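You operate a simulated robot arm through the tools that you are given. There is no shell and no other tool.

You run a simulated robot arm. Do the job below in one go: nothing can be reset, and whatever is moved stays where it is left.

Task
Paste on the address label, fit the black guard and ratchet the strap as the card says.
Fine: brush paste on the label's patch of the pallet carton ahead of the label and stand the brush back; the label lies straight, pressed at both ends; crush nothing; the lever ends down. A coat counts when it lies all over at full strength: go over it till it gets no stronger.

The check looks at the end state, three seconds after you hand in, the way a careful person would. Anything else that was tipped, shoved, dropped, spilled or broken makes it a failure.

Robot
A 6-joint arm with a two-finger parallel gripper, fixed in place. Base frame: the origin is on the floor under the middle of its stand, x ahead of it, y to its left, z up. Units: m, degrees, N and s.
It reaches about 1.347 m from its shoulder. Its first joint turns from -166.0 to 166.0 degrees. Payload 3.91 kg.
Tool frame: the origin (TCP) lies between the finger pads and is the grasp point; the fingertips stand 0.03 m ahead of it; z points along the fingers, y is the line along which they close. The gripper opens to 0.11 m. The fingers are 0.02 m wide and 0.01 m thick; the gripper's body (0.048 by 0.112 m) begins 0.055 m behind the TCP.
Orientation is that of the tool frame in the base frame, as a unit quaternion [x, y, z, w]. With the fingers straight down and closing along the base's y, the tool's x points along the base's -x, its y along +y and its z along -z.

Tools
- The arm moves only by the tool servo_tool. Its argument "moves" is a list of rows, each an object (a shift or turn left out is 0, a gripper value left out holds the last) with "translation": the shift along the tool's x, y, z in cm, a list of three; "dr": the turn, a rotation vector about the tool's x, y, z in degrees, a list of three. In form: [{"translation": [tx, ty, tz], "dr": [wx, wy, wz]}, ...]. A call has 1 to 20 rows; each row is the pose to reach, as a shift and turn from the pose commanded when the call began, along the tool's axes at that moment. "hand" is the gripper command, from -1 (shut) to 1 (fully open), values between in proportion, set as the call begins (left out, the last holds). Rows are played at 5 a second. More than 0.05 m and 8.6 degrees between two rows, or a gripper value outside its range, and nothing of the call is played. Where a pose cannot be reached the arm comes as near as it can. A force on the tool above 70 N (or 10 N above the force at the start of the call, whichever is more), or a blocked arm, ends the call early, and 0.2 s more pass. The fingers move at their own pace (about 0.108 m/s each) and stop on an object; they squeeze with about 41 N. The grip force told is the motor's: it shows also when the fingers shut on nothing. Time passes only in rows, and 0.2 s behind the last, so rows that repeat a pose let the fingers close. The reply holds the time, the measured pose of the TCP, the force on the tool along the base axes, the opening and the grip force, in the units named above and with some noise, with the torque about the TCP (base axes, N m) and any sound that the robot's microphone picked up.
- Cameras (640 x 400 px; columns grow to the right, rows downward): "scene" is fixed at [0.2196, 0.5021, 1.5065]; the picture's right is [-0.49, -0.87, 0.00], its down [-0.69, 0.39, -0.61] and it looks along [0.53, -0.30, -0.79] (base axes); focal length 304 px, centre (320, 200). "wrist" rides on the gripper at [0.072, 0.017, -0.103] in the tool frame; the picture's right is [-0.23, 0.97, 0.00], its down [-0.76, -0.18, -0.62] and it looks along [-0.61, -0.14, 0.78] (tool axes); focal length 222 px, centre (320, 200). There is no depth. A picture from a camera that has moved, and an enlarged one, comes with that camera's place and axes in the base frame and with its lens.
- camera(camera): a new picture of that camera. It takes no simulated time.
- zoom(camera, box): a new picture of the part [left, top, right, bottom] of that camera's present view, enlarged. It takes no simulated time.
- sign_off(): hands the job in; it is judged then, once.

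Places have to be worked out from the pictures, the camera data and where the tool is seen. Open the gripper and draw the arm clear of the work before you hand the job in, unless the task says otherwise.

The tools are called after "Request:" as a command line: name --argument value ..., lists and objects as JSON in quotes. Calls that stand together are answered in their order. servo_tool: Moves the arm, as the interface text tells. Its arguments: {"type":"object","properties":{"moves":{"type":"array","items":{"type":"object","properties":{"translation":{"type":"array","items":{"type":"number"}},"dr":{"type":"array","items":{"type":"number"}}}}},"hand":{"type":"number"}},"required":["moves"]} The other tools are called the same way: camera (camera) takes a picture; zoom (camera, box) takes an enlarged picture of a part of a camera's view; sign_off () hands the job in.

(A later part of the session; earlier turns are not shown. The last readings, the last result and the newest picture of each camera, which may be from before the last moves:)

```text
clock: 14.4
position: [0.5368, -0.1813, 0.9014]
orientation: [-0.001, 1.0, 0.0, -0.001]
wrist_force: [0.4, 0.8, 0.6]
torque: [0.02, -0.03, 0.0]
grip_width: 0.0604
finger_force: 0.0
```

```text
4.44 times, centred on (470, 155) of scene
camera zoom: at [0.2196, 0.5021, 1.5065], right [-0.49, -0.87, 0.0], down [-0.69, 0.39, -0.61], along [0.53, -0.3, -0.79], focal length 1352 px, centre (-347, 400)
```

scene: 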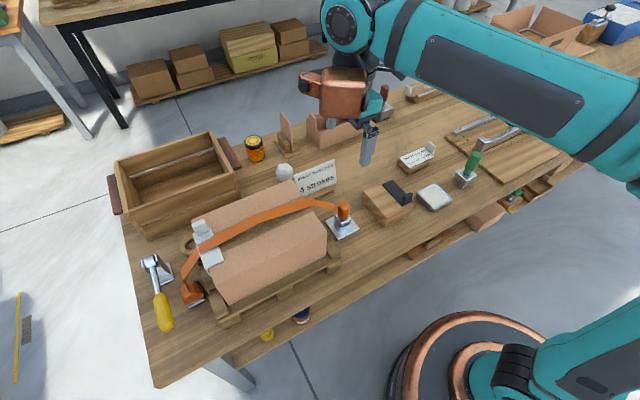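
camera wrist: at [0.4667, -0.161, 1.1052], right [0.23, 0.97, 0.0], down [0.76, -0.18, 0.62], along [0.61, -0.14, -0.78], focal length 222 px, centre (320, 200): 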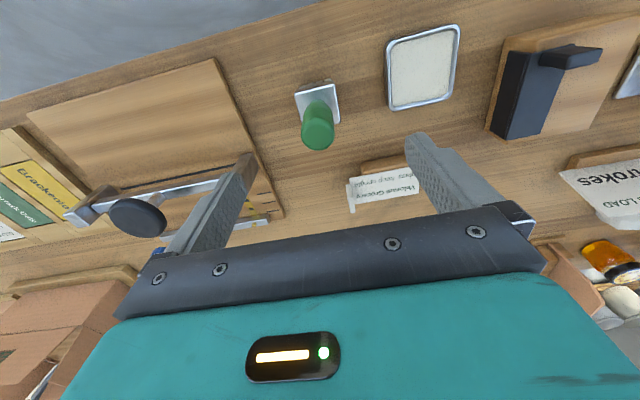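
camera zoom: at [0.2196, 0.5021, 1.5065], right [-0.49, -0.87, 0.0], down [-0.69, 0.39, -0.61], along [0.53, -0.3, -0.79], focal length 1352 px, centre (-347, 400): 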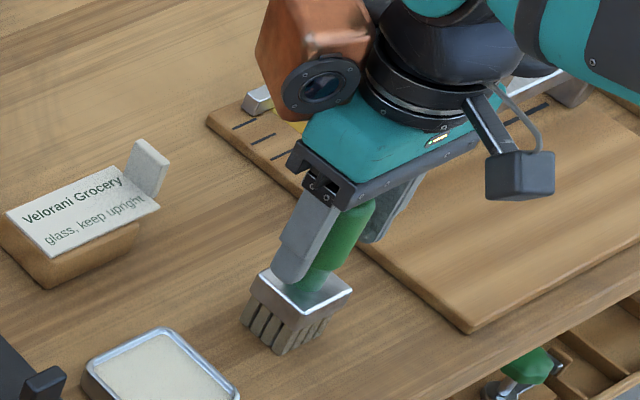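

The handle is centred within ~1 mm between the fingers, so I close the gripper on it.

Request:
servo_tool --hand -1 --moves '[{"translation": [0, 0.1, 0]}, {"translation": [0, 0.1, 0]}, {"translation": [0, 0.1, 0]}, {"translation": [0, 0.1, 0]}]'

Request:
zoom --camera "wrist" --box '[200, 60, 440, 210]'

```text
clock: 15.4
position: [0.5378, -0.1804, 0.9015]
orientation: [0.0, 1.0, 0.001, 0.001]
wrist_force: [-0.1, -0.2, 0.4]
torque: [-0.04, -0.01, 0.0]
grip_width: 0.0286
finger_force: 40.5
```

```text
2.67 times, centred on (320, 135) of wrist
camera zoom: at [0.4652, -0.1637, 1.0044], right [0.23, 0.97, 0.0], down [0.76, -0.18, 0.62], along [0.61, -0.14, -0.78], focal length 592 px, centre (320, 373)
```

zoom: 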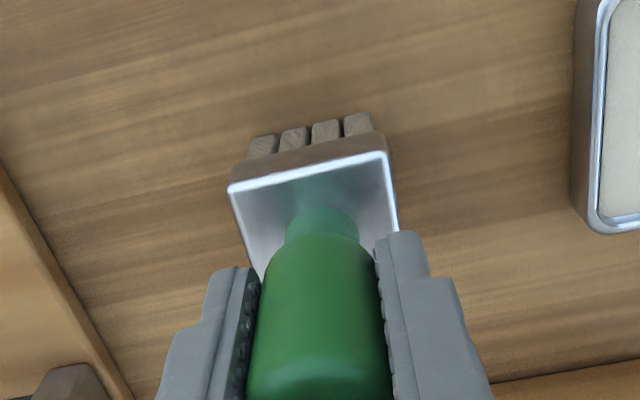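

Gripped at 28.6 mm. I lift the brush 12 cm, then check it hangs straight.

Request:
servo_tool --moves '[{"translation": [0, 0, -1]}, {"translation": [0, 0, -3]}, {"translation": [0, 0, -6]}, {"translation": [0, 0, -9]}, {"translation": [0, 3, -11]}, {"translation": [0, 7, -11]}, {"translation": [0, 11, -11]}, {"translation": [0, 11.8, -11]}]'

Request:
camera --camera "wrist"

Request:
zoom --camera "scene" --box '[370, 110, 490, 230]'

```text
clock: 17.2
position: [0.5378, -0.0596, 1.0121]
orientation: [0.0, 1.0, 0.0, 0.0]
wrist_force: [1.2, 0.5, -0.8]
torque: [0.0, 0.01, 0.03]
grip_width: 0.0286
finger_force: 41.7
```

```text
taken
camera wrist: at [0.4655, -0.0433, 1.1138], right [0.23, 0.97, 0.0], down [0.76, -0.18, 0.62], along [0.61, -0.14, -0.78], focal length 222 px, centre (320, 200)
```

wrist: 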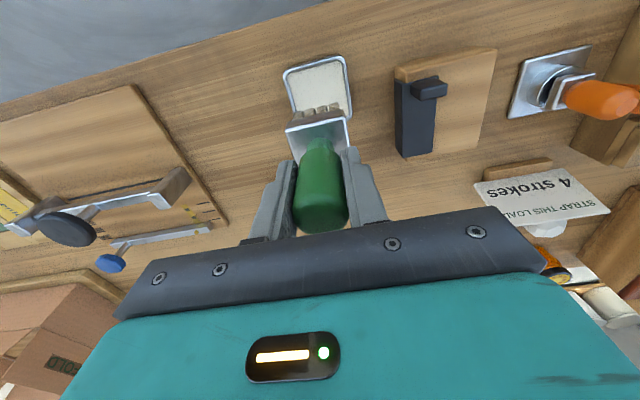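

```text
3.33 times, centred on (430, 170) of scene
camera zoom: at [0.2196, 0.5021, 1.5065], right [-0.49, -0.87, 0.0], down [-0.69, 0.39, -0.61], along [0.53, -0.3, -0.79], focal length 1014 px, centre (-47, 300)
```

zoom: 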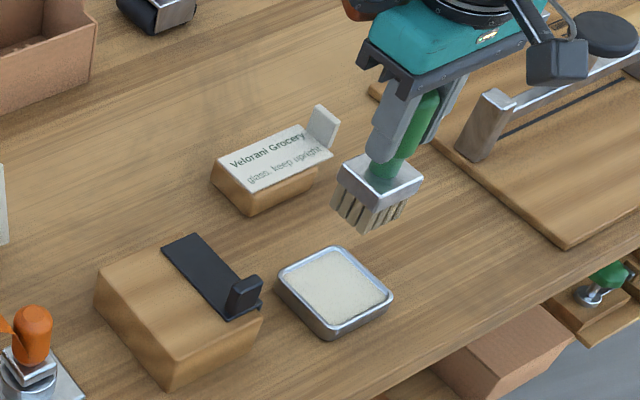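

The tray centre lies almost exactly below the brush (about 2 mm toward −y). I lower the brush to about 1 cm above table level to meet the paste, watching the force.

Request:
servo_tool --moves '[{"translation": [0, -0.2, 3]}, {"translation": [0, -0.2, 6]}, {"translation": [0, -0.2, 8]}, {"translation": [0, -0.2, 9.5]}, {"translation": [0, -0.2, 9.5]}]'

Request:
zoom --camera "scene" --box '[390, 140, 490, 230]'

Request:
zoom --camera "wrist" --box '[220, 40, 420, 200]'

```text
clock: 18.4
position: [0.5393, -0.064, 0.9168]
orientation: [-0.002, 1.0, 0.0, 0.001]
wrist_force: [-0.5, 1.2, 13.6]
torque: [0.03, 0.05, -0.01]
grip_width: 0.0287
finger_force: 40.9
```

```text
4.44 times, centred on (440, 185) of scene
camera zoom: at [0.2196, 0.5021, 1.5065], right [-0.49, -0.87, 0.0], down [-0.69, 0.39, -0.61], along [0.53, -0.3, -0.79], focal length 1352 px, centre (-213, 267)
```

zoom: 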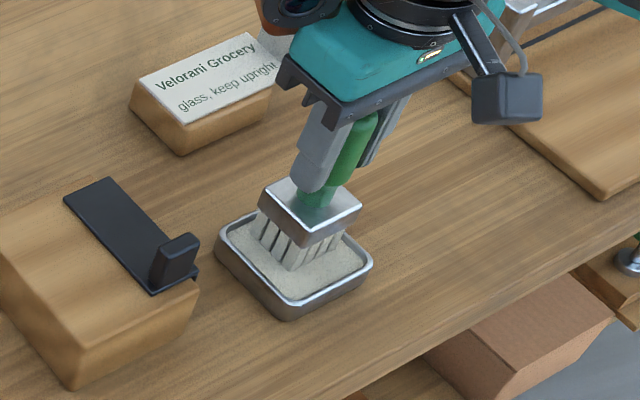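

```text
2.50 times, centred on (320, 120) of wrist
camera zoom: at [0.4663, -0.0473, 1.0201], right [0.23, 0.97, 0.0], down [0.76, -0.18, 0.62], along [0.61, -0.14, -0.78], focal length 555 px, centre (320, 400)
```

zoom: 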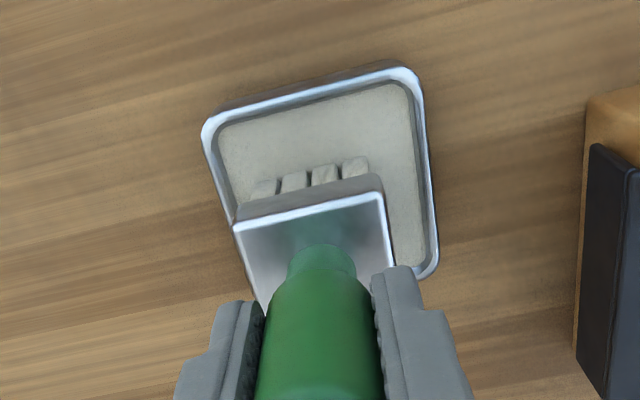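

Contact reads 13.6 N and the bristles are in the paste. I swirl a few millimetres, then lift and inspect the bristles.

Request:
servo_tool --moves '[{"translation": [0.6, 0, -0.1]}, {"translation": [-0.3, 0.4, -0.1]}, {"translation": [0, 0, -0.1]}, {"translation": [0, 0, -2]}, {"translation": [0, 0, -5]}, {"translation": [0, 0, -9]}, {"translation": [0, 0, -12]}]'

Request:
zoom --camera "scene" --box '[380, 100, 500, 200]'

Request:
zoom --camera "wrist" --box '[220, 20, 420, 160]'

```text
clock: 20.0
position: [0.5386, -0.0617, 1.0372]
orientation: [0.001, 1.0, 0.0, 0.0]
wrist_force: [0.2, -0.3, -0.7]
torque: [0.0, -0.02, 0.01]
grip_width: 0.0286
finger_force: 41.3
```

```text
4.00 times, centred on (440, 150) of scene
camera zoom: at [0.2196, 0.5021, 1.5065], right [-0.49, -0.87, 0.0], down [-0.69, 0.39, -0.61], along [0.53, -0.3, -0.79], focal length 1217 px, centre (-160, 400)
```

zoom: 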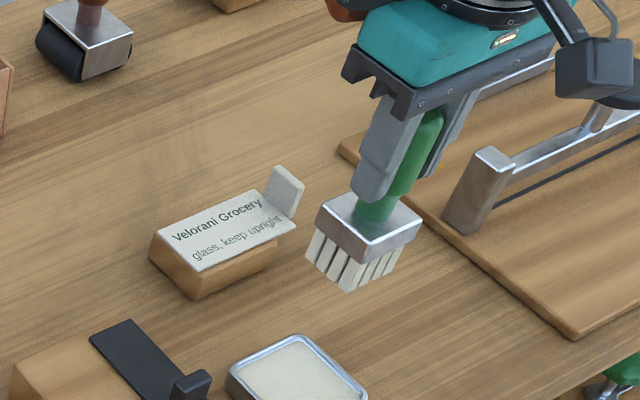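

```text
2.86 times, centred on (320, 90) of wrist
camera zoom: at [0.4658, -0.0456, 1.1403], right [0.23, 0.97, 0.0], down [0.76, -0.18, 0.62], along [0.61, -0.14, -0.78], focal length 635 px, centre (320, 514)
```

zoom: 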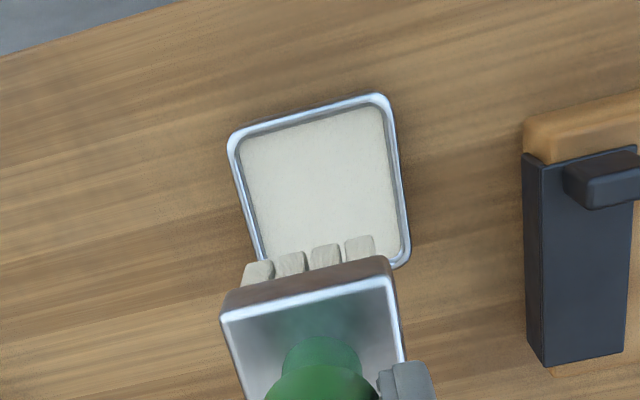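

The bristles are clearly loaded white. I raise the brush to z≈1.18 and carry it over the near half of the carton top.

Request:
servo_tool --moves '[{"translation": [0, 0, -4.7]}, {"translation": [0, 0, -9.4]}, {"translation": [0, 0, -14]}, {"translation": [0, 4.6, -14]}, {"translation": [0, 9.2, -14]}, {"translation": [0, 13.8, -14]}, {"translation": [0, 18.4, -14]}, {"translation": [0, 23, -14]}, {"translation": [0, 27.6, -14]}, {"translation": [0, 32.2, -14]}, {"translation": [0, 36.8, -14]}, {"translation": [0, 41.4, -14]}, {"translation": [0, 46, -14]}, {"translation": [0.2, 50.5, -14]}]'

Request:
camera --camera "wrist"

Request:
camera --camera "scene"

```text
clock: 23.0
position: [0.5372, 0.4404, 1.178]
orientation: [0.001, 1.0, 0.001, 0.001]
wrist_force: [-0.4, -0.2, -0.2]
torque: [0.04, -0.03, -0.03]
grip_width: 0.029
finger_force: 41.5
```

```text
taken
camera wrist: at [0.4633, 0.4574, 1.2809], right [0.23, 0.97, 0.0], down [0.76, -0.18, 0.62], along [0.61, -0.14, -0.78], focal length 222 px, centre (320, 200)
```

wrist: 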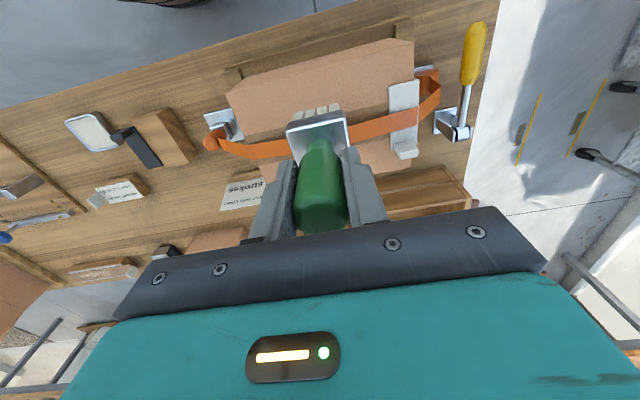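

```text
taken
```

scene: 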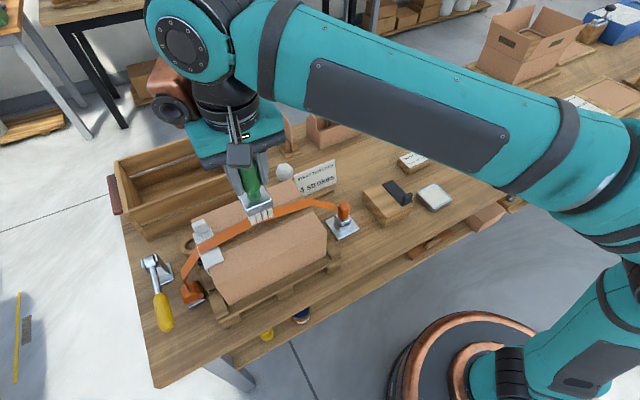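

I zoom this view to fix the carton's near edge and tape edge under the brush.

Request:
zoom --camera "wrist" --box '[200, 20, 460, 180]'

Request:
zoom --camera "scene" --box '[180, 140, 360, 300]'

```text
2.46 times, centred on (330, 100) of wrist
camera zoom: at [0.4633, 0.4574, 1.2809], right [0.23, 0.97, 0.0], down [0.76, -0.18, 0.62], along [0.61, -0.14, -0.78], focal length 547 px, centre (295, 446)
```

zoom: 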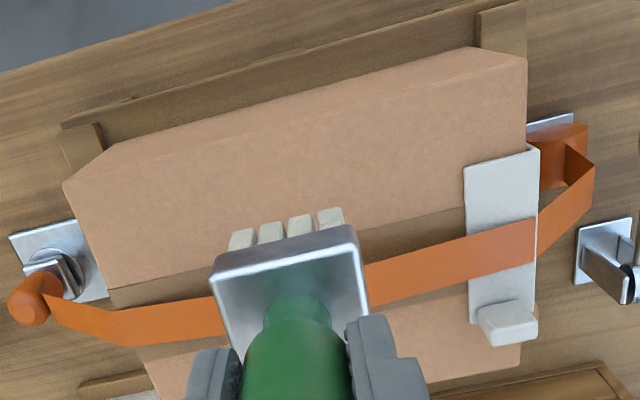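

```text
2.50 times, centred on (270, 220) of scene
camera zoom: at [0.2196, 0.5021, 1.5065], right [-0.49, -0.87, 0.0], down [-0.69, 0.39, -0.61], along [0.53, -0.3, -0.79], focal length 760 px, centre (445, 150)
```

zoom: 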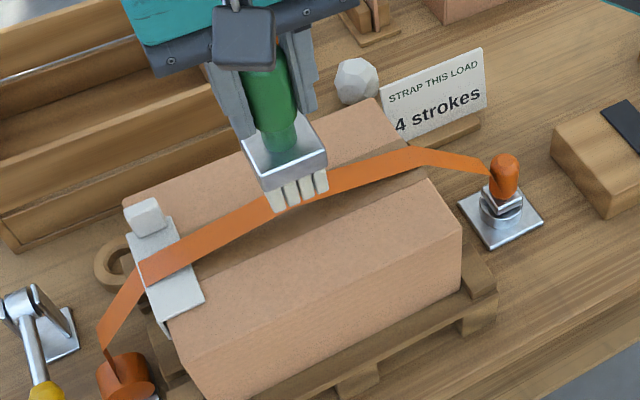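

From this view the carton top spans x 0.505–0.668, y 0.322–0.559 (practically square to the base), with tape from x 0.5645; the near half's centre is at x 0.535. I lower the brush toward it, stopping short to feel for contact.

Request:
servo_tool --moves '[{"translation": [0, 0, 3]}, {"translation": [0, 0, 6]}, {"translation": [0, 0, 7.5]}, {"translation": [0, 0, 8.3]}]'

Request:
zoom --camera "scene" --box '[200, 180, 320, 280]'

```text
clock: 24.0
position: [0.536, 0.4409, 1.0917]
orientation: [0.0, 1.0, 0.0, 0.0]
wrist_force: [0.0, -0.5, -0.3]
torque: [0.04, 0.0, -0.01]
grip_width: 0.0287
finger_force: 40.7
```

```text
4.00 times, centred on (260, 230) of scene
camera zoom: at [0.2196, 0.5021, 1.5065], right [-0.49, -0.87, 0.0], down [-0.69, 0.39, -0.61], along [0.53, -0.3, -0.79], focal length 1217 px, centre (560, 80)
```

zoom: 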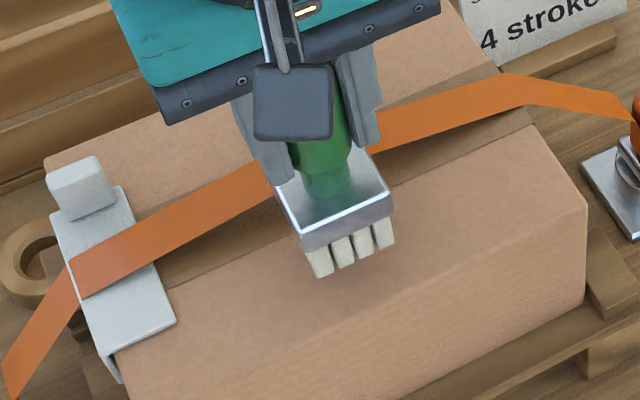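

No contact yet at TCP z≈1.094; I go down in small steps.

Request:
servo_tool --moves '[{"translation": [0, 0, 0.3]}, {"translation": [0, 0, 0.6]}]'

```text
clock: 24.6
position: [0.5363, 0.4411, 1.0873]
orientation: [0.0, 1.0, 0.0, 0.001]
wrist_force: [0.5, 0.2, -0.4]
torque: [0.03, 0.02, 0.01]
grip_width: 0.0286
finger_force: 40.5
```

Still no contact; I continue in small steps.

Request:
servo_tool --moves '[{"translation": [0, 0, 0.3]}, {"translation": [0, 0, 0.5]}]'

Request:
zoom --camera "scene" --box '[220, 200, 300, 260]'

```text
clock: 25.2
position: [0.5368, 0.4415, 1.0827]
orientation: [0.001, 1.0, 0.001, 0.0]
wrist_force: [0.7, 0.8, -0.4]
torque: [0.01, -0.02, 0.01]
grip_width: 0.0289
finger_force: 40.7
```

```text
6.67 times, centred on (260, 230) of scene
camera zoom: at [0.2196, 0.5021, 1.5065], right [-0.49, -0.87, 0.0], down [-0.69, 0.39, -0.61], along [0.53, -0.3, -0.79], focal length 2028 px, centre (720, 0)
```

zoom: 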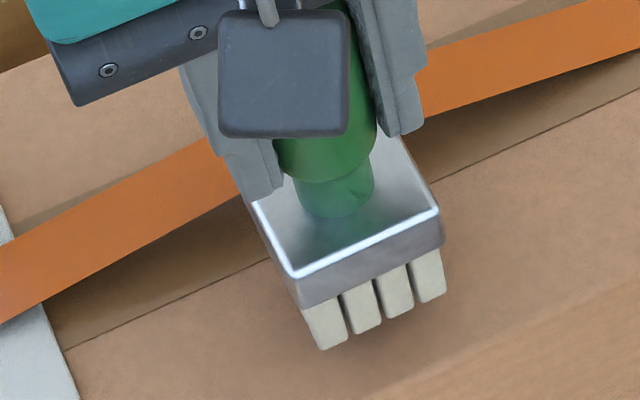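

The shadow under the bristles shows a gap of about a centimetre still; I keep lowering.

Request:
servo_tool --moves '[{"translation": [0, 0, 0.3]}, {"translation": [0, 0, 0.5]}]'

Request:
servo_tool --moves '[{"translation": [0, 0, 0.2]}, {"translation": [0, 0, 0.3]}]'

Request:
zoom --camera "scene" --box '[220, 200, 300, 260]'

```text
clock: 25.8
position: [0.5365, 0.442, 1.0772]
orientation: [0.0, 1.0, 0.0, -0.001]
wrist_force: [0.1, 0.3, -0.9]
torque: [0.01, 0.0, -0.02]
grip_width: 0.0287
finger_force: 40.5
```

```text
clock: 26.4
position: [0.5356, 0.4409, 1.0734]
orientation: [0.0, 1.0, -0.001, 0.001]
wrist_force: [0.4, 0.1, -0.6]
torque: [-0.04, 0.01, 0.0]
grip_width: 0.0287
finger_force: 40.8
```

```text
6.67 times, centred on (260, 230) of scene
camera zoom: at [0.2196, 0.5021, 1.5065], right [-0.49, -0.87, 0.0], down [-0.69, 0.39, -0.61], along [0.53, -0.3, -0.79], focal length 2028 px, centre (720, 0)
```

zoom: 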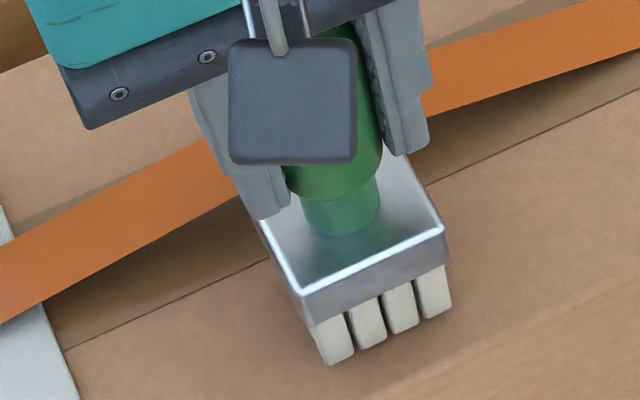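

Very close now but no force yet; I continue by 2–3 mm steps.

Request:
servo_tool --moves '[{"translation": [0, 0, 0.15]}, {"translation": [0, 0, 0.3]}]'

Request:
servo_tool --moves '[{"translation": [0, 0, 0.15]}, {"translation": [0, 0, 0.3]}]'

Request:
zoom --camera "scene" --box '[220, 200, 300, 260]'

```text
clock: 27.0
position: [0.5356, 0.4423, 1.0715]
orientation: [0.001, 1.0, 0.001, 0.0]
wrist_force: [-0.2, -0.4, -1.2]
torque: [0.0, -0.02, -0.01]
grip_width: 0.0286
finger_force: 40.7
```

```text
clock: 27.6
position: [0.535, 0.4416, 1.0696]
orientation: [0.0, 1.0, 0.001, 0.002]
wrist_force: [4.5, 5.5, 37.5]
torque: [0.17, -0.3, 0.03]
grip_width: 0.0285
finger_force: 41.4
```

```text
6.67 times, centred on (260, 230) of scene
camera zoom: at [0.2196, 0.5021, 1.5065], right [-0.49, -0.87, 0.0], down [-0.69, 0.39, -0.61], along [0.53, -0.3, -0.79], focal length 2028 px, centre (720, 0)
```

zoom: 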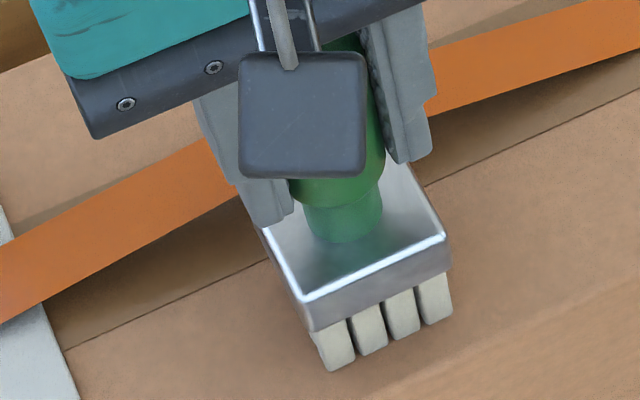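

Contact at TCP z ≈1.070 with 37 N, too firm; I ease up 1.3 mm, then make one stroke along y and look at what the paste shows.

Request:
servo_tool --moves '[{"translation": [0, 0, -0.13]}, {"translation": [0, 0, -0.13]}]'

```text
clock: 28.2
position: [0.5347, 0.4408, 1.0696]
orientation: [-0.002, 1.0, 0.001, 0.002]
wrist_force: [5.8, 6.8, 39.6]
torque: [0.36, -0.45, 0.04]
grip_width: 0.0287
finger_force: 40.8
```

The force has not dropped yet, so I raise a little more.

Request:
servo_tool --moves '[{"translation": [0, 0, -0.1]}, {"translation": [0, 0, -0.2]}]'

```text
clock: 28.8
position: [0.5351, 0.4417, 1.0709]
orientation: [0.0, 1.0, 0.0, -0.001]
wrist_force: [-0.9, 4.4, 16.8]
torque: [0.27, -0.04, 0.0]
grip_width: 0.0286
finger_force: 41.1
```

Now 16.8 N; I lift 1 mm more and stroke gently ±2.5 cm along y, then lift off to look.

Request:
servo_tool --moves '[{"translation": [0, 0, -0.1]}, {"translation": [0, 0.8, -0.1]}, {"translation": [0, 1.6, -0.1]}, {"translation": [0, 2.4, -0.1]}, {"translation": [0, 1.6, -0.1]}, {"translation": [0, 0.8, -0.1]}, {"translation": [0, 0, -0.1]}, {"translation": [0, -0.8, -0.1]}, {"translation": [0, -1.6, -0.1]}, {"translation": [0, -2.4, -0.1]}]'

Request:
zoom --camera "scene" --box '[200, 190, 340, 290]'

Request:
zoom --camera "wrist" --box '[200, 20, 460, 180]'

```text
clock: 31.0
position: [0.5373, 0.4172, 1.0715]
orientation: [0.0, 1.0, 0.0, 0.0]
wrist_force: [0.3, -0.7, -0.5]
torque: [-0.03, 0.01, 0.0]
grip_width: 0.0288
finger_force: 41.1
```

```text
4.00 times, centred on (270, 240) of scene
camera zoom: at [0.2196, 0.5021, 1.5065], right [-0.49, -0.87, 0.0], down [-0.69, 0.39, -0.61], along [0.53, -0.3, -0.79], focal length 1217 px, centre (520, 40)
```

zoom: 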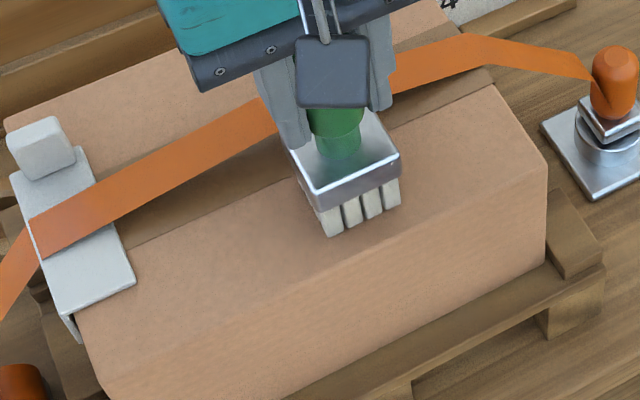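

```text
2.46 times, centred on (330, 100) of wrist
camera zoom: at [0.4644, 0.4343, 1.1756], right [0.23, 0.97, 0.0], down [0.76, -0.18, 0.62], along [0.61, -0.14, -0.78], focal length 547 px, centre (295, 446)
```

zoom: 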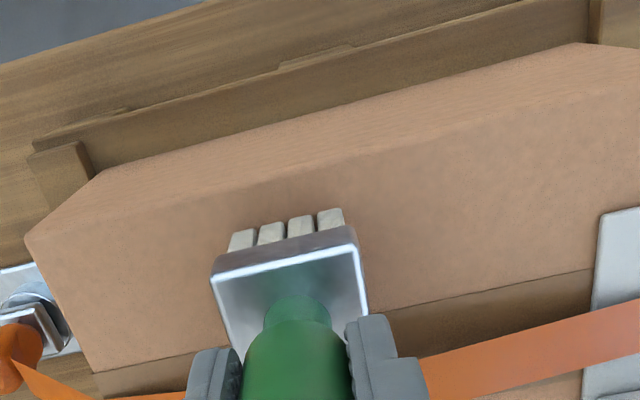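

No paste mark is visible and the force shows the stroke was mostly in the air. I go back to light contact and stroke again across the same area.

Request:
servo_tool --moves '[{"translation": [0, 0, 0.1]}, {"translation": [0, 0, 0.17]}, {"translation": [0, 0.8, 0.17]}, {"translation": [0, 1.6, 0.17]}, {"translation": [0, 2.4, 0.17]}, {"translation": [0, 3.2, 0.17]}]'

Request:
zoom --camera "scene" --box '[200, 190, 340, 290]'

```text
clock: 32.4
position: [0.5364, 0.4499, 1.0705]
orientation: [0.0, 1.0, 0.0, 0.0]
wrist_force: [0.6, -5.2, 12.8]
torque: [-0.41, 0.06, 0.04]
grip_width: 0.0286
finger_force: 41.3
```

```text
4.00 times, centred on (270, 240) of scene
camera zoom: at [0.2196, 0.5021, 1.5065], right [-0.49, -0.87, 0.0], down [-0.69, 0.39, -0.61], along [0.53, -0.3, -0.79], focal length 1217 px, centre (520, 40)
```

zoom: 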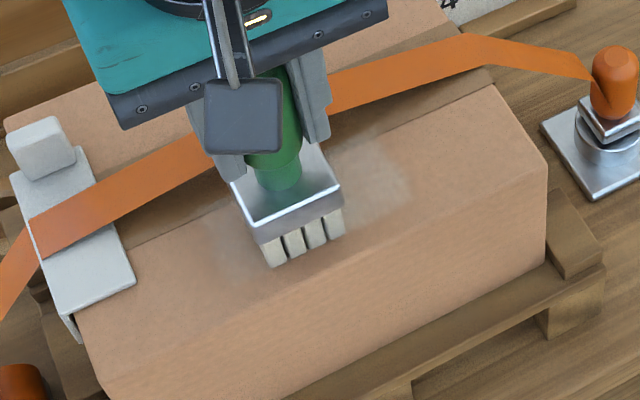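

Paste is now showing on the near half. I continue a few light back-and-forth strokes at ~13 N, then lift to see where the coat lies.

Request:
servo_tool --moves '[{"translation": [0, 0.8, 0]}, {"translation": [0, 1.6, 0]}, {"translation": [0, 2.4, 0]}, {"translation": [0, 1.6, 0]}, {"translation": [0, 0.8, 0]}, {"translation": [0, 0, 0]}, {"translation": [0, -0.8, 0]}, {"translation": [0, -1.6, 0]}, {"translation": [0, -2.4, 0]}, {"translation": [0, -3.2, 0]}, {"translation": [0, -4.0, 0]}, {"translation": [0, -4.0, -1]}, {"translation": [0, -4.0, -4]}, {"translation": [2, -6.0, -8]}, {"translation": [5, -8.0, -10]}]'

Request:
zoom --camera "scene" --box '[200, 190, 340, 290]'

Request:
camera --camera "wrist"

```text
clock: 35.6
position: [0.4872, 0.3707, 1.1718]
orientation: [0.0, 1.0, -0.001, -0.001]
wrist_force: [1.1, 0.2, -1.5]
torque: [-0.05, 0.07, -0.01]
grip_width: 0.029
finger_force: 40.7
```

```text
4.00 times, centred on (270, 240) of scene
camera zoom: at [0.2196, 0.5021, 1.5065], right [-0.49, -0.87, 0.0], down [-0.69, 0.39, -0.61], along [0.53, -0.3, -0.79], focal length 1217 px, centre (520, 40)
```

zoom: 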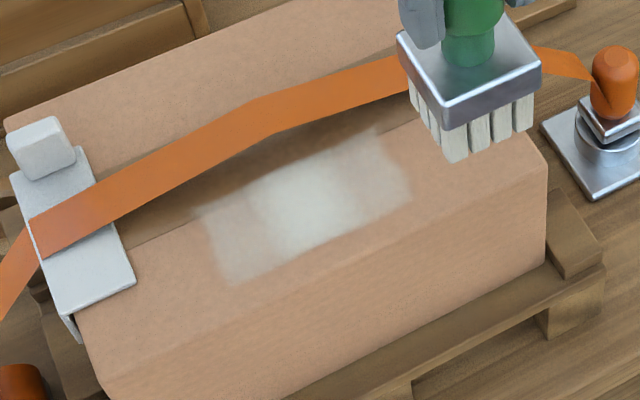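

```text
taken
camera wrist: at [0.4144, 0.3874, 1.276], right [0.23, 0.97, 0.0], down [0.76, -0.18, 0.62], along [0.61, -0.14, -0.78], focal length 222 px, centre (320, 200)
```

wrist: 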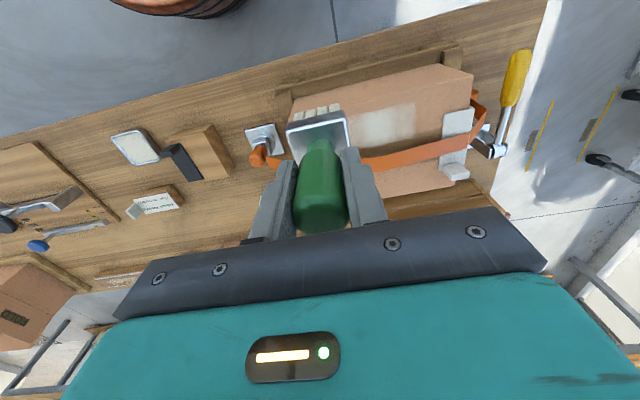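

The coat shows as a rectangle about x 0.52–0.565, y 0.39–0.49. I zoom in on its edges to see whether it is a bounded patch and how even it is.

Request:
zoom --camera "scene" --box '[240, 215, 315, 265]'

Request:
zoom --camera "wrist" --box '[320, 60, 480, 170]'

```text
8.00 times, centred on (278, 240) of scene
camera zoom: at [0.2196, 0.5021, 1.5065], right [-0.49, -0.87, 0.0], down [-0.69, 0.39, -0.61], along [0.53, -0.3, -0.79], focal length 2433 px, centre (660, -120)
```

zoom: 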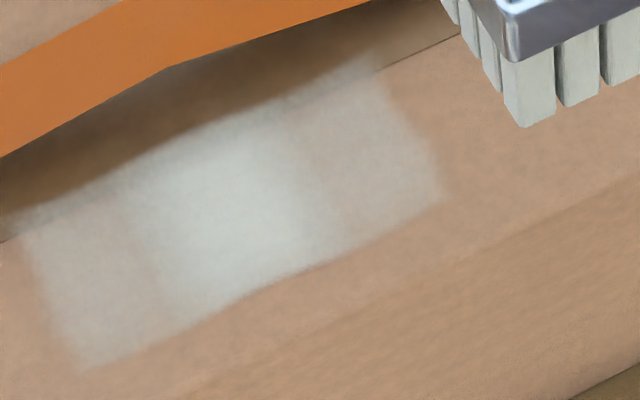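

```text
3.64 times, centred on (400, 115) of wrist
camera zoom: at [0.4144, 0.3874, 1.276], right [0.23, 0.97, 0.0], down [0.76, -0.18, 0.62], along [0.61, -0.14, -0.78], focal length 808 px, centre (29, 509)
```

zoom: 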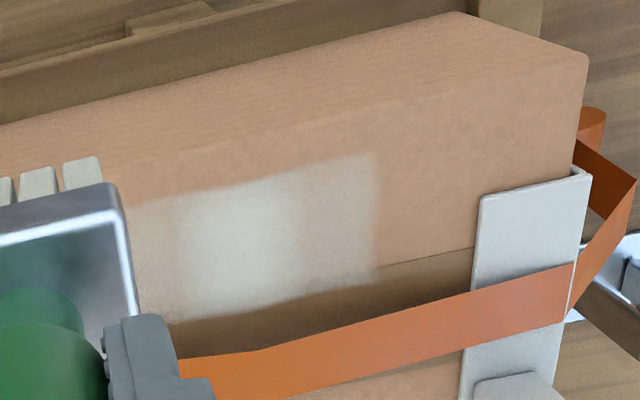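

The coat simply follows the brush footprint (4 cm wide, soft edges), stronger where it was passed more often. I continue with a nearer lane (x≈0.530), stroking y 0.40–0.49 and back at light contact.

Request:
servo_tool --moves '[{"translation": [-2.2, 1.5, 3.5]}, {"translation": [-4.4, 2.9, 7.0]}, {"translation": [-4.4, 2.9, 9.3]}, {"translation": [-4.4, 2.9, 10.02]}, {"translation": [-4.4, 4.1, 10.02]}, {"translation": [-4.4, 5.3, 10.02]}, {"translation": [-4.4, 6.5, 10.02]}, {"translation": [-4.4, 7.7, 10.02]}, {"translation": [-4.4, 8.9, 10.02]}, {"translation": [-4.4, 10.1, 10.02]}, {"translation": [-4.4, 11.3, 10.02]}, {"translation": [-4.4, 11.9, 10.02]}, {"translation": [-4.4, 10.7, 10.02]}, {"translation": [-4.4, 9.5, 10.02]}, {"translation": [-4.4, 8.3, 10.02]}, {"translation": [-4.4, 7.1, 10.02]}, {"translation": [-4.4, 5.9, 10.02]}, {"translation": [-4.4, 4.7, 10.02]}, {"translation": [-4.4, 3.5, 10.02]}, {"translation": [-4.4, 2.9, 10.02]}]'

Request:
zoom --camera "scene" --box '[210, 195, 330, 285]'

```text
clock: 39.8
position: [0.5309, 0.3991, 1.0704]
orientation: [-0.001, 1.0, 0.0, 0.0]
wrist_force: [0.2, 0.6, 1.0]
torque: [-0.04, 0.05, -0.03]
grip_width: 0.0287
finger_force: 40.9
```

```text
4.44 times, centred on (270, 240) of scene
camera zoom: at [0.2196, 0.5021, 1.5065], right [-0.49, -0.87, 0.0], down [-0.69, 0.39, -0.61], along [0.53, -0.3, -0.79], focal length 1352 px, centre (542, 22)
```

zoom: 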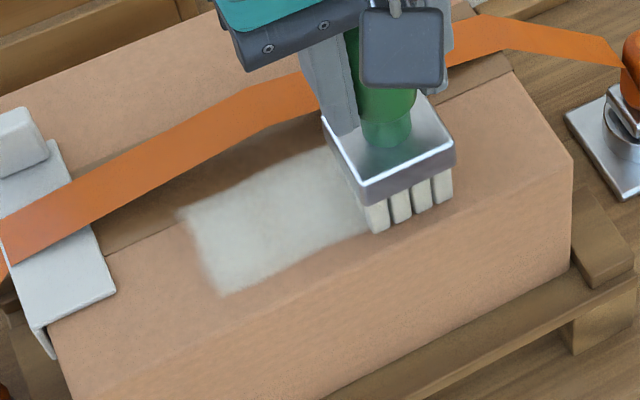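

The coat's left edge stayed at y≈0.493 and near edge at x≈0.52 even though the brush went beyond, so the patch is bounded: about x 0.52–0.565, y 0.393–0.493. I lift away to view it fully.

Request:
servo_tool --moves '[{"translation": [0, 0, -1]}, {"translation": [0, 0, -4]}, {"translation": [2, -3.0, -7]}, {"translation": [5, -6.0, -9]}, {"translation": [7, -8.0, -10]}]'

Request:
zoom --camera "scene" --box '[230, 205, 320, 265]'

Request:
zoom --camera "wrist" --box '[330, 50, 530, 180]'

```text
clock: 41.0
position: [0.4616, 0.3169, 1.1699]
orientation: [0.0, 1.0, 0.0, 0.001]
wrist_force: [1.7, 0.2, -1.6]
torque: [-0.05, 0.06, -0.01]
grip_width: 0.0284
finger_force: 40.9
```

```text
6.67 times, centred on (275, 235) of scene
camera zoom: at [0.2196, 0.5021, 1.5065], right [-0.49, -0.87, 0.0], down [-0.69, 0.39, -0.61], along [0.53, -0.3, -0.79], focal length 2028 px, centre (620, -33)
```

zoom: 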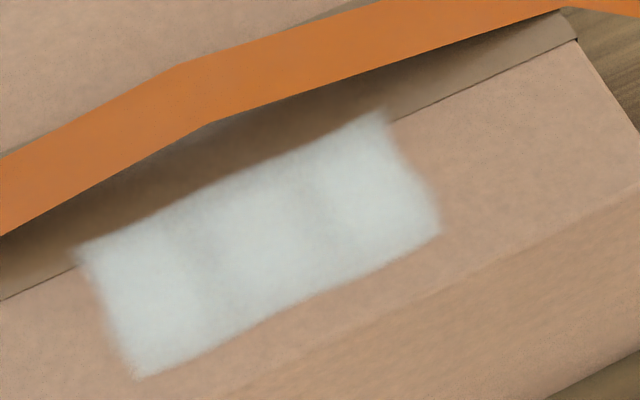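

```text
3.08 times, centred on (430, 115) of wrist
camera zoom: at [0.3888, 0.3332, 1.274], right [0.23, 0.97, 0.0], down [0.76, -0.18, 0.62], along [0.61, -0.14, -0.78], focal length 684 px, centre (-18, 462)
```

zoom: 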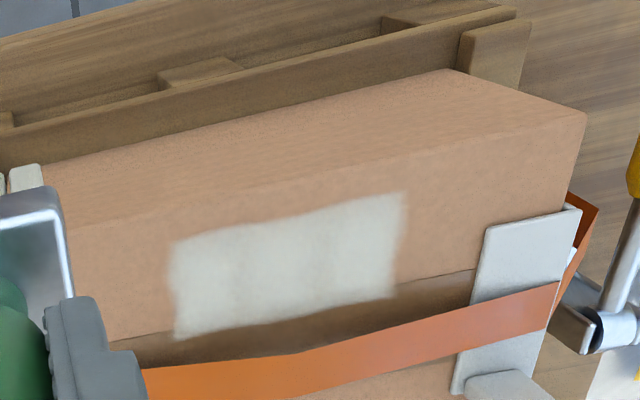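

The patch is now clear: centre ≈(0.545, 0.442), 0.10 × 0.05 m, square to the base axes, but with faint weaker bands. I make another stroke pass along a farther lane (x≈0.545).

Request:
servo_tool --moves '[{"translation": [-3, 2.5, 2]}, {"translation": [-6, 5, 4.5]}, {"translation": [-8.5, 7.5, 7.5]}, {"translation": [-8.5, 7.5, 9.5]}, {"translation": [-8.5, 7.5, 10.06]}, {"translation": [-8.5, 8.8, 10.06]}, {"translation": [-8.5, 10.1, 10.06]}, {"translation": [-8.5, 11.4, 10.06]}, {"translation": [-8.5, 12.7, 10.06]}, {"translation": [-8.5, 14.0, 10.06]}, {"translation": [-8.5, 15.3, 10.06]}, {"translation": [-8.5, 16.6, 10.06]}, {"translation": [-8.5, 17.4, 10.06]}, {"translation": [-8.5, 16.1, 10.06]}, {"translation": [-8.5, 14.8, 10.06]}, {"translation": [-8.5, 13.5, 10.06]}, {"translation": [-8.5, 12.2, 10.06]}, {"translation": [-8.5, 10.9, 10.06]}, {"translation": [-8.5, 9.6, 10.06]}, {"translation": [-8.5, 8.3, 10.06]}]'

Request:
zoom --camera "scene" --box '[230, 195, 320, 265]'

```text
clock: 45.2
position: [0.545, 0.399, 1.0695]
orientation: [-0.001, 1.0, 0.0, 0.001]
wrist_force: [-0.3, 5.8, 20.8]
torque: [0.31, 0.03, 0.0]
grip_width: 0.0286
finger_force: 41.4
```

```text
5.71 times, centred on (275, 230) of scene
camera zoom: at [0.2196, 0.5021, 1.5065], right [-0.49, -0.87, 0.0], down [-0.69, 0.39, -0.61], along [0.53, -0.3, -0.79], focal length 1738 px, centre (577, 29)
```

zoom: 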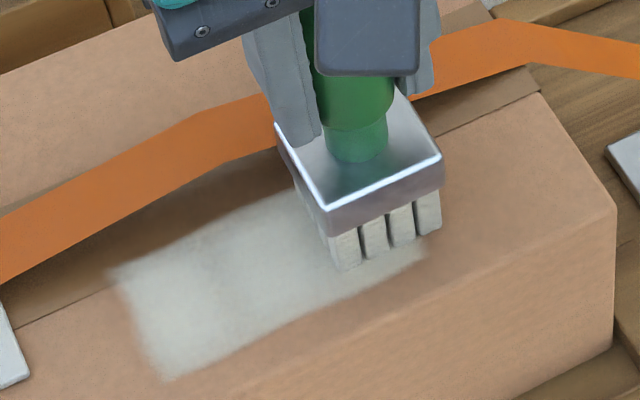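

The contact held at about 20 N and the coat is filling in. I make another pass along the near lane (x≈0.533), a little lighter, then lift to look.

Request:
servo_tool --moves '[{"translation": [0.6, -0.5, -0.05]}, {"translation": [1.2, 0, -0.05]}, {"translation": [1.2, 1.3, -0.05]}, {"translation": [1.2, 2.6, -0.05]}, {"translation": [1.2, 3.9, -0.05]}, {"translation": [1.2, 5.2, -0.05]}, {"translation": [1.2, 6.5, -0.05]}, {"translation": [1.2, 7.8, -0.05]}, {"translation": [1.2, 9.0, -0.05]}, {"translation": [0.6, 7.8, -0.05]}, {"translation": [0.6, 6.5, -0.05]}, {"translation": [0.6, 5.2, -0.05]}, {"translation": [0.6, 3.9, -0.05]}, {"translation": [0.6, 2.6, -0.05]}, {"translation": [0.6, 1.3, -0.05]}, {"translation": [0.6, -0.5, -0.05]}, {"translation": [0.6, -0.5, -2]}, {"translation": [1.6, -3, -5.5]}, {"translation": [4, -6, -8]}, {"translation": [7, -8, -10]}]'

Request:
zoom --camera "scene" --box '[230, 205, 320, 265]'

Request:
camera --camera "scene"

Request:
zoom --camera "wrist" --box '[260, 50, 500, 200]'

```text
clock: 49.4
position: [0.4777, 0.3199, 1.1701]
orientation: [-0.001, 1.0, 0.0, -0.001]
wrist_force: [1.7, 0.4, -1.3]
torque: [-0.05, 0.07, -0.01]
grip_width: 0.0286
finger_force: 41.1
```

```text
6.67 times, centred on (275, 235) of scene
camera zoom: at [0.2196, 0.5021, 1.5065], right [-0.49, -0.87, 0.0], down [-0.69, 0.39, -0.61], along [0.53, -0.3, -0.79], focal length 2028 px, centre (620, -33)
```

zoom: 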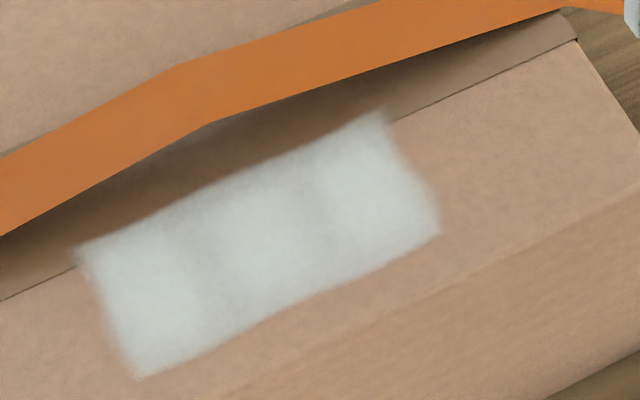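

```text
taken
```

scene: 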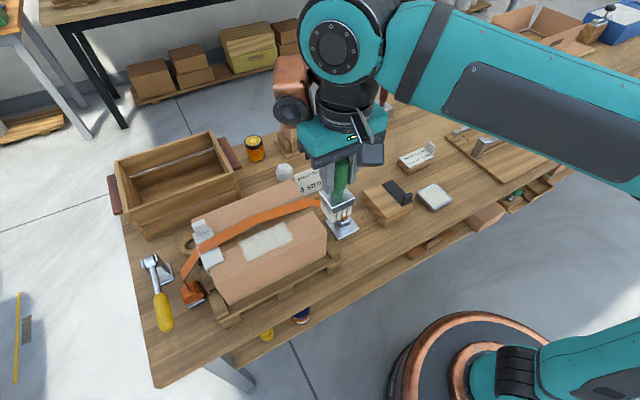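

```text
2.67 times, centred on (380, 125) of wrist
camera zoom: at [0.4049, 0.3368, 1.2739], right [0.23, 0.97, 0.0], down [0.76, -0.18, 0.62], along [0.61, -0.14, -0.78], focal length 592 px, centre (160, 400)
```

zoom: 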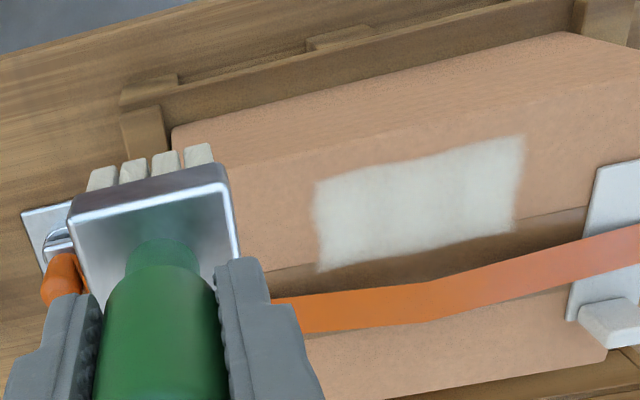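

The coat is more even, with only faint bands left. I check the bristles for remaining paste.

Request:
zoom --camera "scene" --box '[300, 170, 370, 240]'

Request:
zoom --camera "scene" --box '[405, 175, 465, 220]'

```text
5.71 times, centred on (335, 205) of scene
camera zoom: at [0.2196, 0.5021, 1.5065], right [-0.49, -0.87, 0.0], down [-0.69, 0.39, -0.61], along [0.53, -0.3, -0.79], focal length 1738 px, centre (234, 171)
```

zoom: 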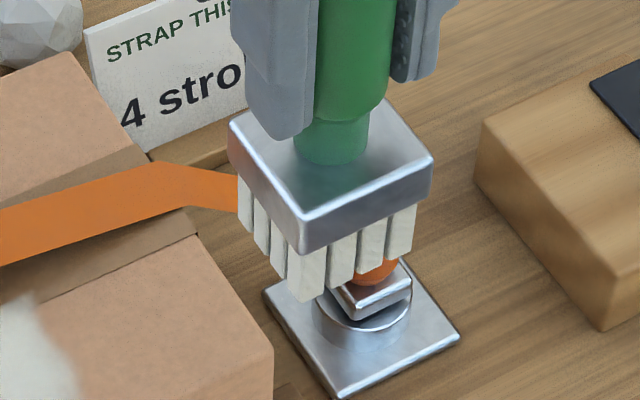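

```text
8.89 times, centred on (435, 198) of scene
camera zoom: at [0.2196, 0.5021, 1.5065], right [-0.49, -0.87, 0.0], down [-0.69, 0.39, -0.61], along [0.53, -0.3, -0.79], focal length 2704 px, centre (-702, 222)
```

zoom: 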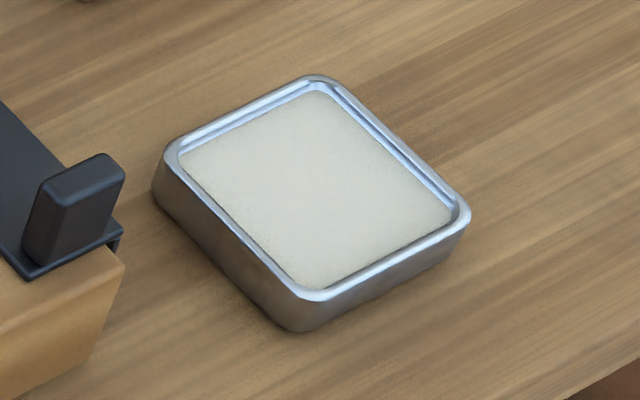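

The bristles are still fully white, so I go over the patch again with both lanes.

Request:
servo_tool --moves '[{"translation": [-2.5, 2.5, 2.5]}, {"translation": [-5, 5, 5.5]}, {"translation": [-7, 7.2, 8.5]}, {"translation": [-7, 7.2, 9.98]}, {"translation": [-7, 8.7, 9.98]}, {"translation": [-7, 10.2, 9.98]}, {"translation": [-7, 11.7, 9.98]}, {"translation": [-7, 13.2, 9.98]}, {"translation": [-7, 14.7, 9.98]}, {"translation": [-7, 16.2, 9.98]}, {"translation": [-7, 17.2, 9.98]}, {"translation": [-5.8, 17.2, 9.98]}, {"translation": [-5.8, 15.7, 9.98]}, {"translation": [-5.8, 14.2, 9.98]}, {"translation": [-5.8, 12.7, 9.98]}, {"translation": [-5.8, 11.2, 9.98]}, {"translation": [-5.8, 9.7, 9.98]}, {"translation": [-5.8, 8.2, 9.98]}, {"translation": [-5.8, 7.2, 9.98]}]'

Request:
servo_tool --moves '[{"translation": [-0.6, 0, 0]}, {"translation": [-0.6, 1.5, 0]}, {"translation": [-0.6, 3.0, 0]}, {"translation": [-0.6, 4.5, 0]}, {"translation": [-0.6, 6.0, 0]}, {"translation": [-0.6, 7.5, 0]}, {"translation": [-0.6, 9.0, 0]}, {"translation": [-0.6, 10.0, 0]}, {"translation": [-0.6, 8.5, 0]}, {"translation": [-0.6, 7.0, 0]}, {"translation": [-0.6, 5.5, 0]}, {"translation": [-0.6, 4.0, 0]}, {"translation": [-0.6, 2.5, 0]}, {"translation": [-0.6, 1.0, 0]}, {"translation": [-0.6, 0, 0]}, {"translation": [0, 0, -2]}, {"translation": [1.5, -3, -5]}, {"translation": [4, -6, -8]}, {"translation": [6, -8, -10]}]'

Request:
zoom --camera "scene" --box '[230, 205, 320, 265]'

Request:
zoom --camera "wrist" --box '[260, 50, 500, 200]'

```text
clock: 53.4
position: [0.5336, 0.3943, 1.0704]
orientation: [0.0, 1.0, 0.0, 0.0]
wrist_force: [-0.4, 2.4, 9.7]
torque: [0.2, 0.09, -0.02]
grip_width: 0.0284
finger_force: 40.7
```

```text
clock: 57.4
position: [0.4716, 0.314, 1.169]
orientation: [0.0, 1.0, 0.0, -0.001]
wrist_force: [0.9, 0.8, -1.5]
torque: [-0.03, 0.05, 0.02]
grip_width: 0.0289
finger_force: 40.7
```

```text
6.67 times, centred on (275, 235) of scene
camera zoom: at [0.2196, 0.5021, 1.5065], right [-0.49, -0.87, 0.0], down [-0.69, 0.39, -0.61], along [0.53, -0.3, -0.79], focal length 2028 px, centre (620, -33)
```

zoom: 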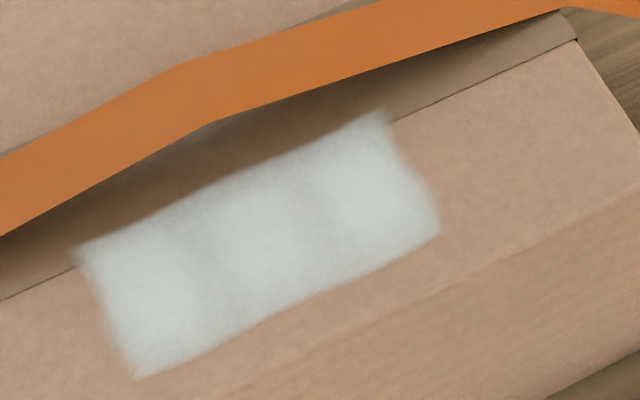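

```text
2.67 times, centred on (380, 125) of wrist
camera zoom: at [0.3993, 0.3311, 1.2727], right [0.23, 0.97, 0.0], down [0.76, -0.18, 0.62], along [0.61, -0.14, -0.78], focal length 592 px, centre (160, 400)
```

zoom: 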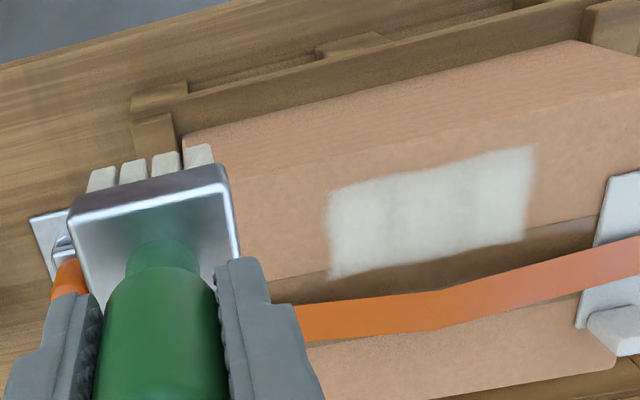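

The coat looks practically unchanged from the previous pass. I zoom in harder to judge the faint bands.

Request:
zoom --camera "scene" --box '[240, 220, 300, 258]'

Request:
zoom --camera "wrist" --box '[370, 95, 470, 160]'

```text
10.53 times, centred on (270, 239) of scene
camera zoom: at [0.2196, 0.5021, 1.5065], right [-0.49, -0.87, 0.0], down [-0.69, 0.39, -0.61], along [0.53, -0.3, -0.79], focal length 3202 px, centre (846, -210)
```

zoom: 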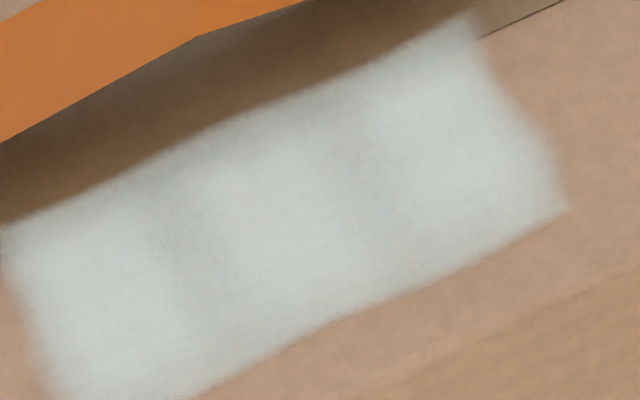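

```text
6.15 times, centred on (420, 128) of wrist
camera zoom: at [0.3993, 0.3311, 1.2727], right [0.23, 0.97, 0.0], down [0.76, -0.18, 0.62], along [0.61, -0.14, -0.78], focal length 1367 px, centre (-295, 646)
```

zoom: 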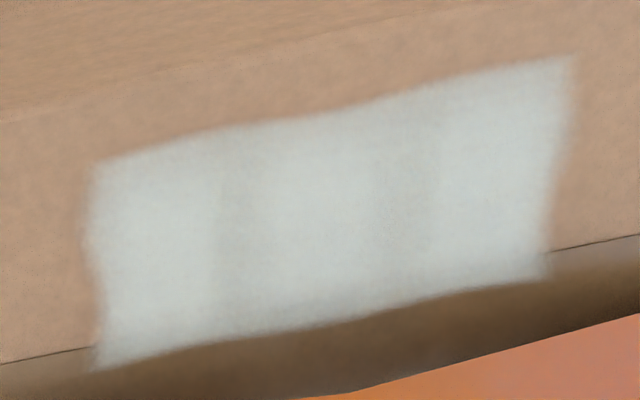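

The two bands sit at one-third and two-thirds of the length (cell borders) and all three cells look equal. I do one more full pass to confirm it gets no stronger.

Request:
servo_tool --moves '[{"translation": [-2.5, 2.5, 2.5]}, {"translation": [-5, 5, 5.5]}, {"translation": [-7, 7.6, 8.5]}, {"translation": [-7, 7.6, 10.0]}, {"translation": [-7, 9.1, 10.0]}, {"translation": [-7, 10.6, 10.0]}, {"translation": [-7, 12.1, 10.0]}, {"translation": [-7, 13.6, 10.0]}, {"translation": [-7, 15.1, 10.0]}, {"translation": [-7, 16.6, 10.0]}, {"translation": [-7, 17.4, 10.0]}, {"translation": [-6, 17.4, 10.0]}, {"translation": [-6, 15.9, 10.0]}, {"translation": [-6, 14.4, 10.0]}, {"translation": [-6, 12.9, 10.0]}, {"translation": [-6, 11.4, 10.0]}, {"translation": [-6, 9.9, 10.0]}, {"translation": [-6, 8.4, 10.0]}, {"translation": [-6, 7.6, 10.0]}]'

Request:
servo_tool --moves '[{"translation": [0, 0, -2]}, {"translation": [1.5, -3, -5]}, {"translation": [4, -6, -8]}, {"translation": [6, -8, -10]}]'

Request:
zoom --camera "scene" --box '[240, 220, 300, 258]'

Request:
zoom --camera "wrist" --box '[370, 95, 470, 160]'

```text
clock: 61.4
position: [0.533, 0.3891, 1.0699]
orientation: [-0.001, 1.0, 0.0, 0.0]
wrist_force: [1.8, 3.1, 9.3]
torque: [0.12, -0.03, 0.04]
grip_width: 0.0285
finger_force: 40.7
```

```text
clock: 62.4
position: [0.4732, 0.3085, 1.1695]
orientation: [-0.001, 1.0, 0.0, -0.001]
wrist_force: [0.6, 0.8, -2.2]
torque: [-0.05, 0.03, -0.01]
grip_width: 0.0286
finger_force: 41.0
```

```text
10.53 times, centred on (270, 239) of scene
camera zoom: at [0.2196, 0.5021, 1.5065], right [-0.49, -0.87, 0.0], down [-0.69, 0.39, -0.61], along [0.53, -0.3, -0.79], focal length 3202 px, centre (846, -210)
```

zoom: 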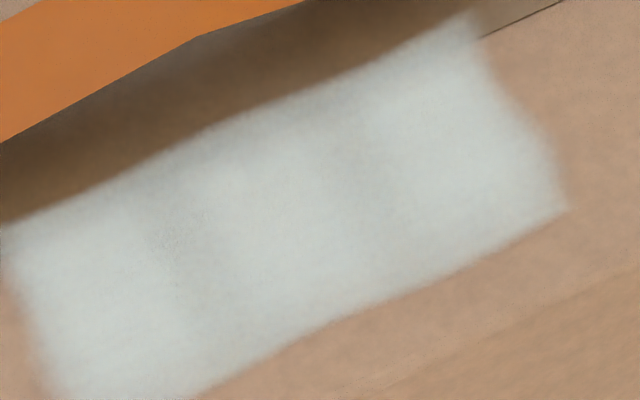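

```text
6.15 times, centred on (420, 128) of wrist
camera zoom: at [0.4011, 0.3256, 1.2737], right [0.23, 0.97, 0.0], down [0.76, -0.18, 0.62], along [0.61, -0.14, -0.78], focal length 1367 px, centre (-295, 646)
```

zoom: 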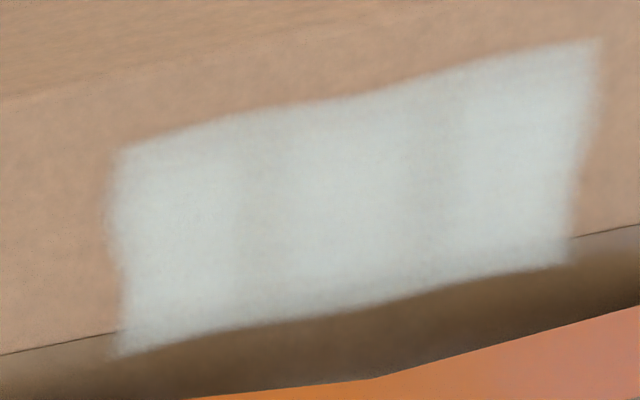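

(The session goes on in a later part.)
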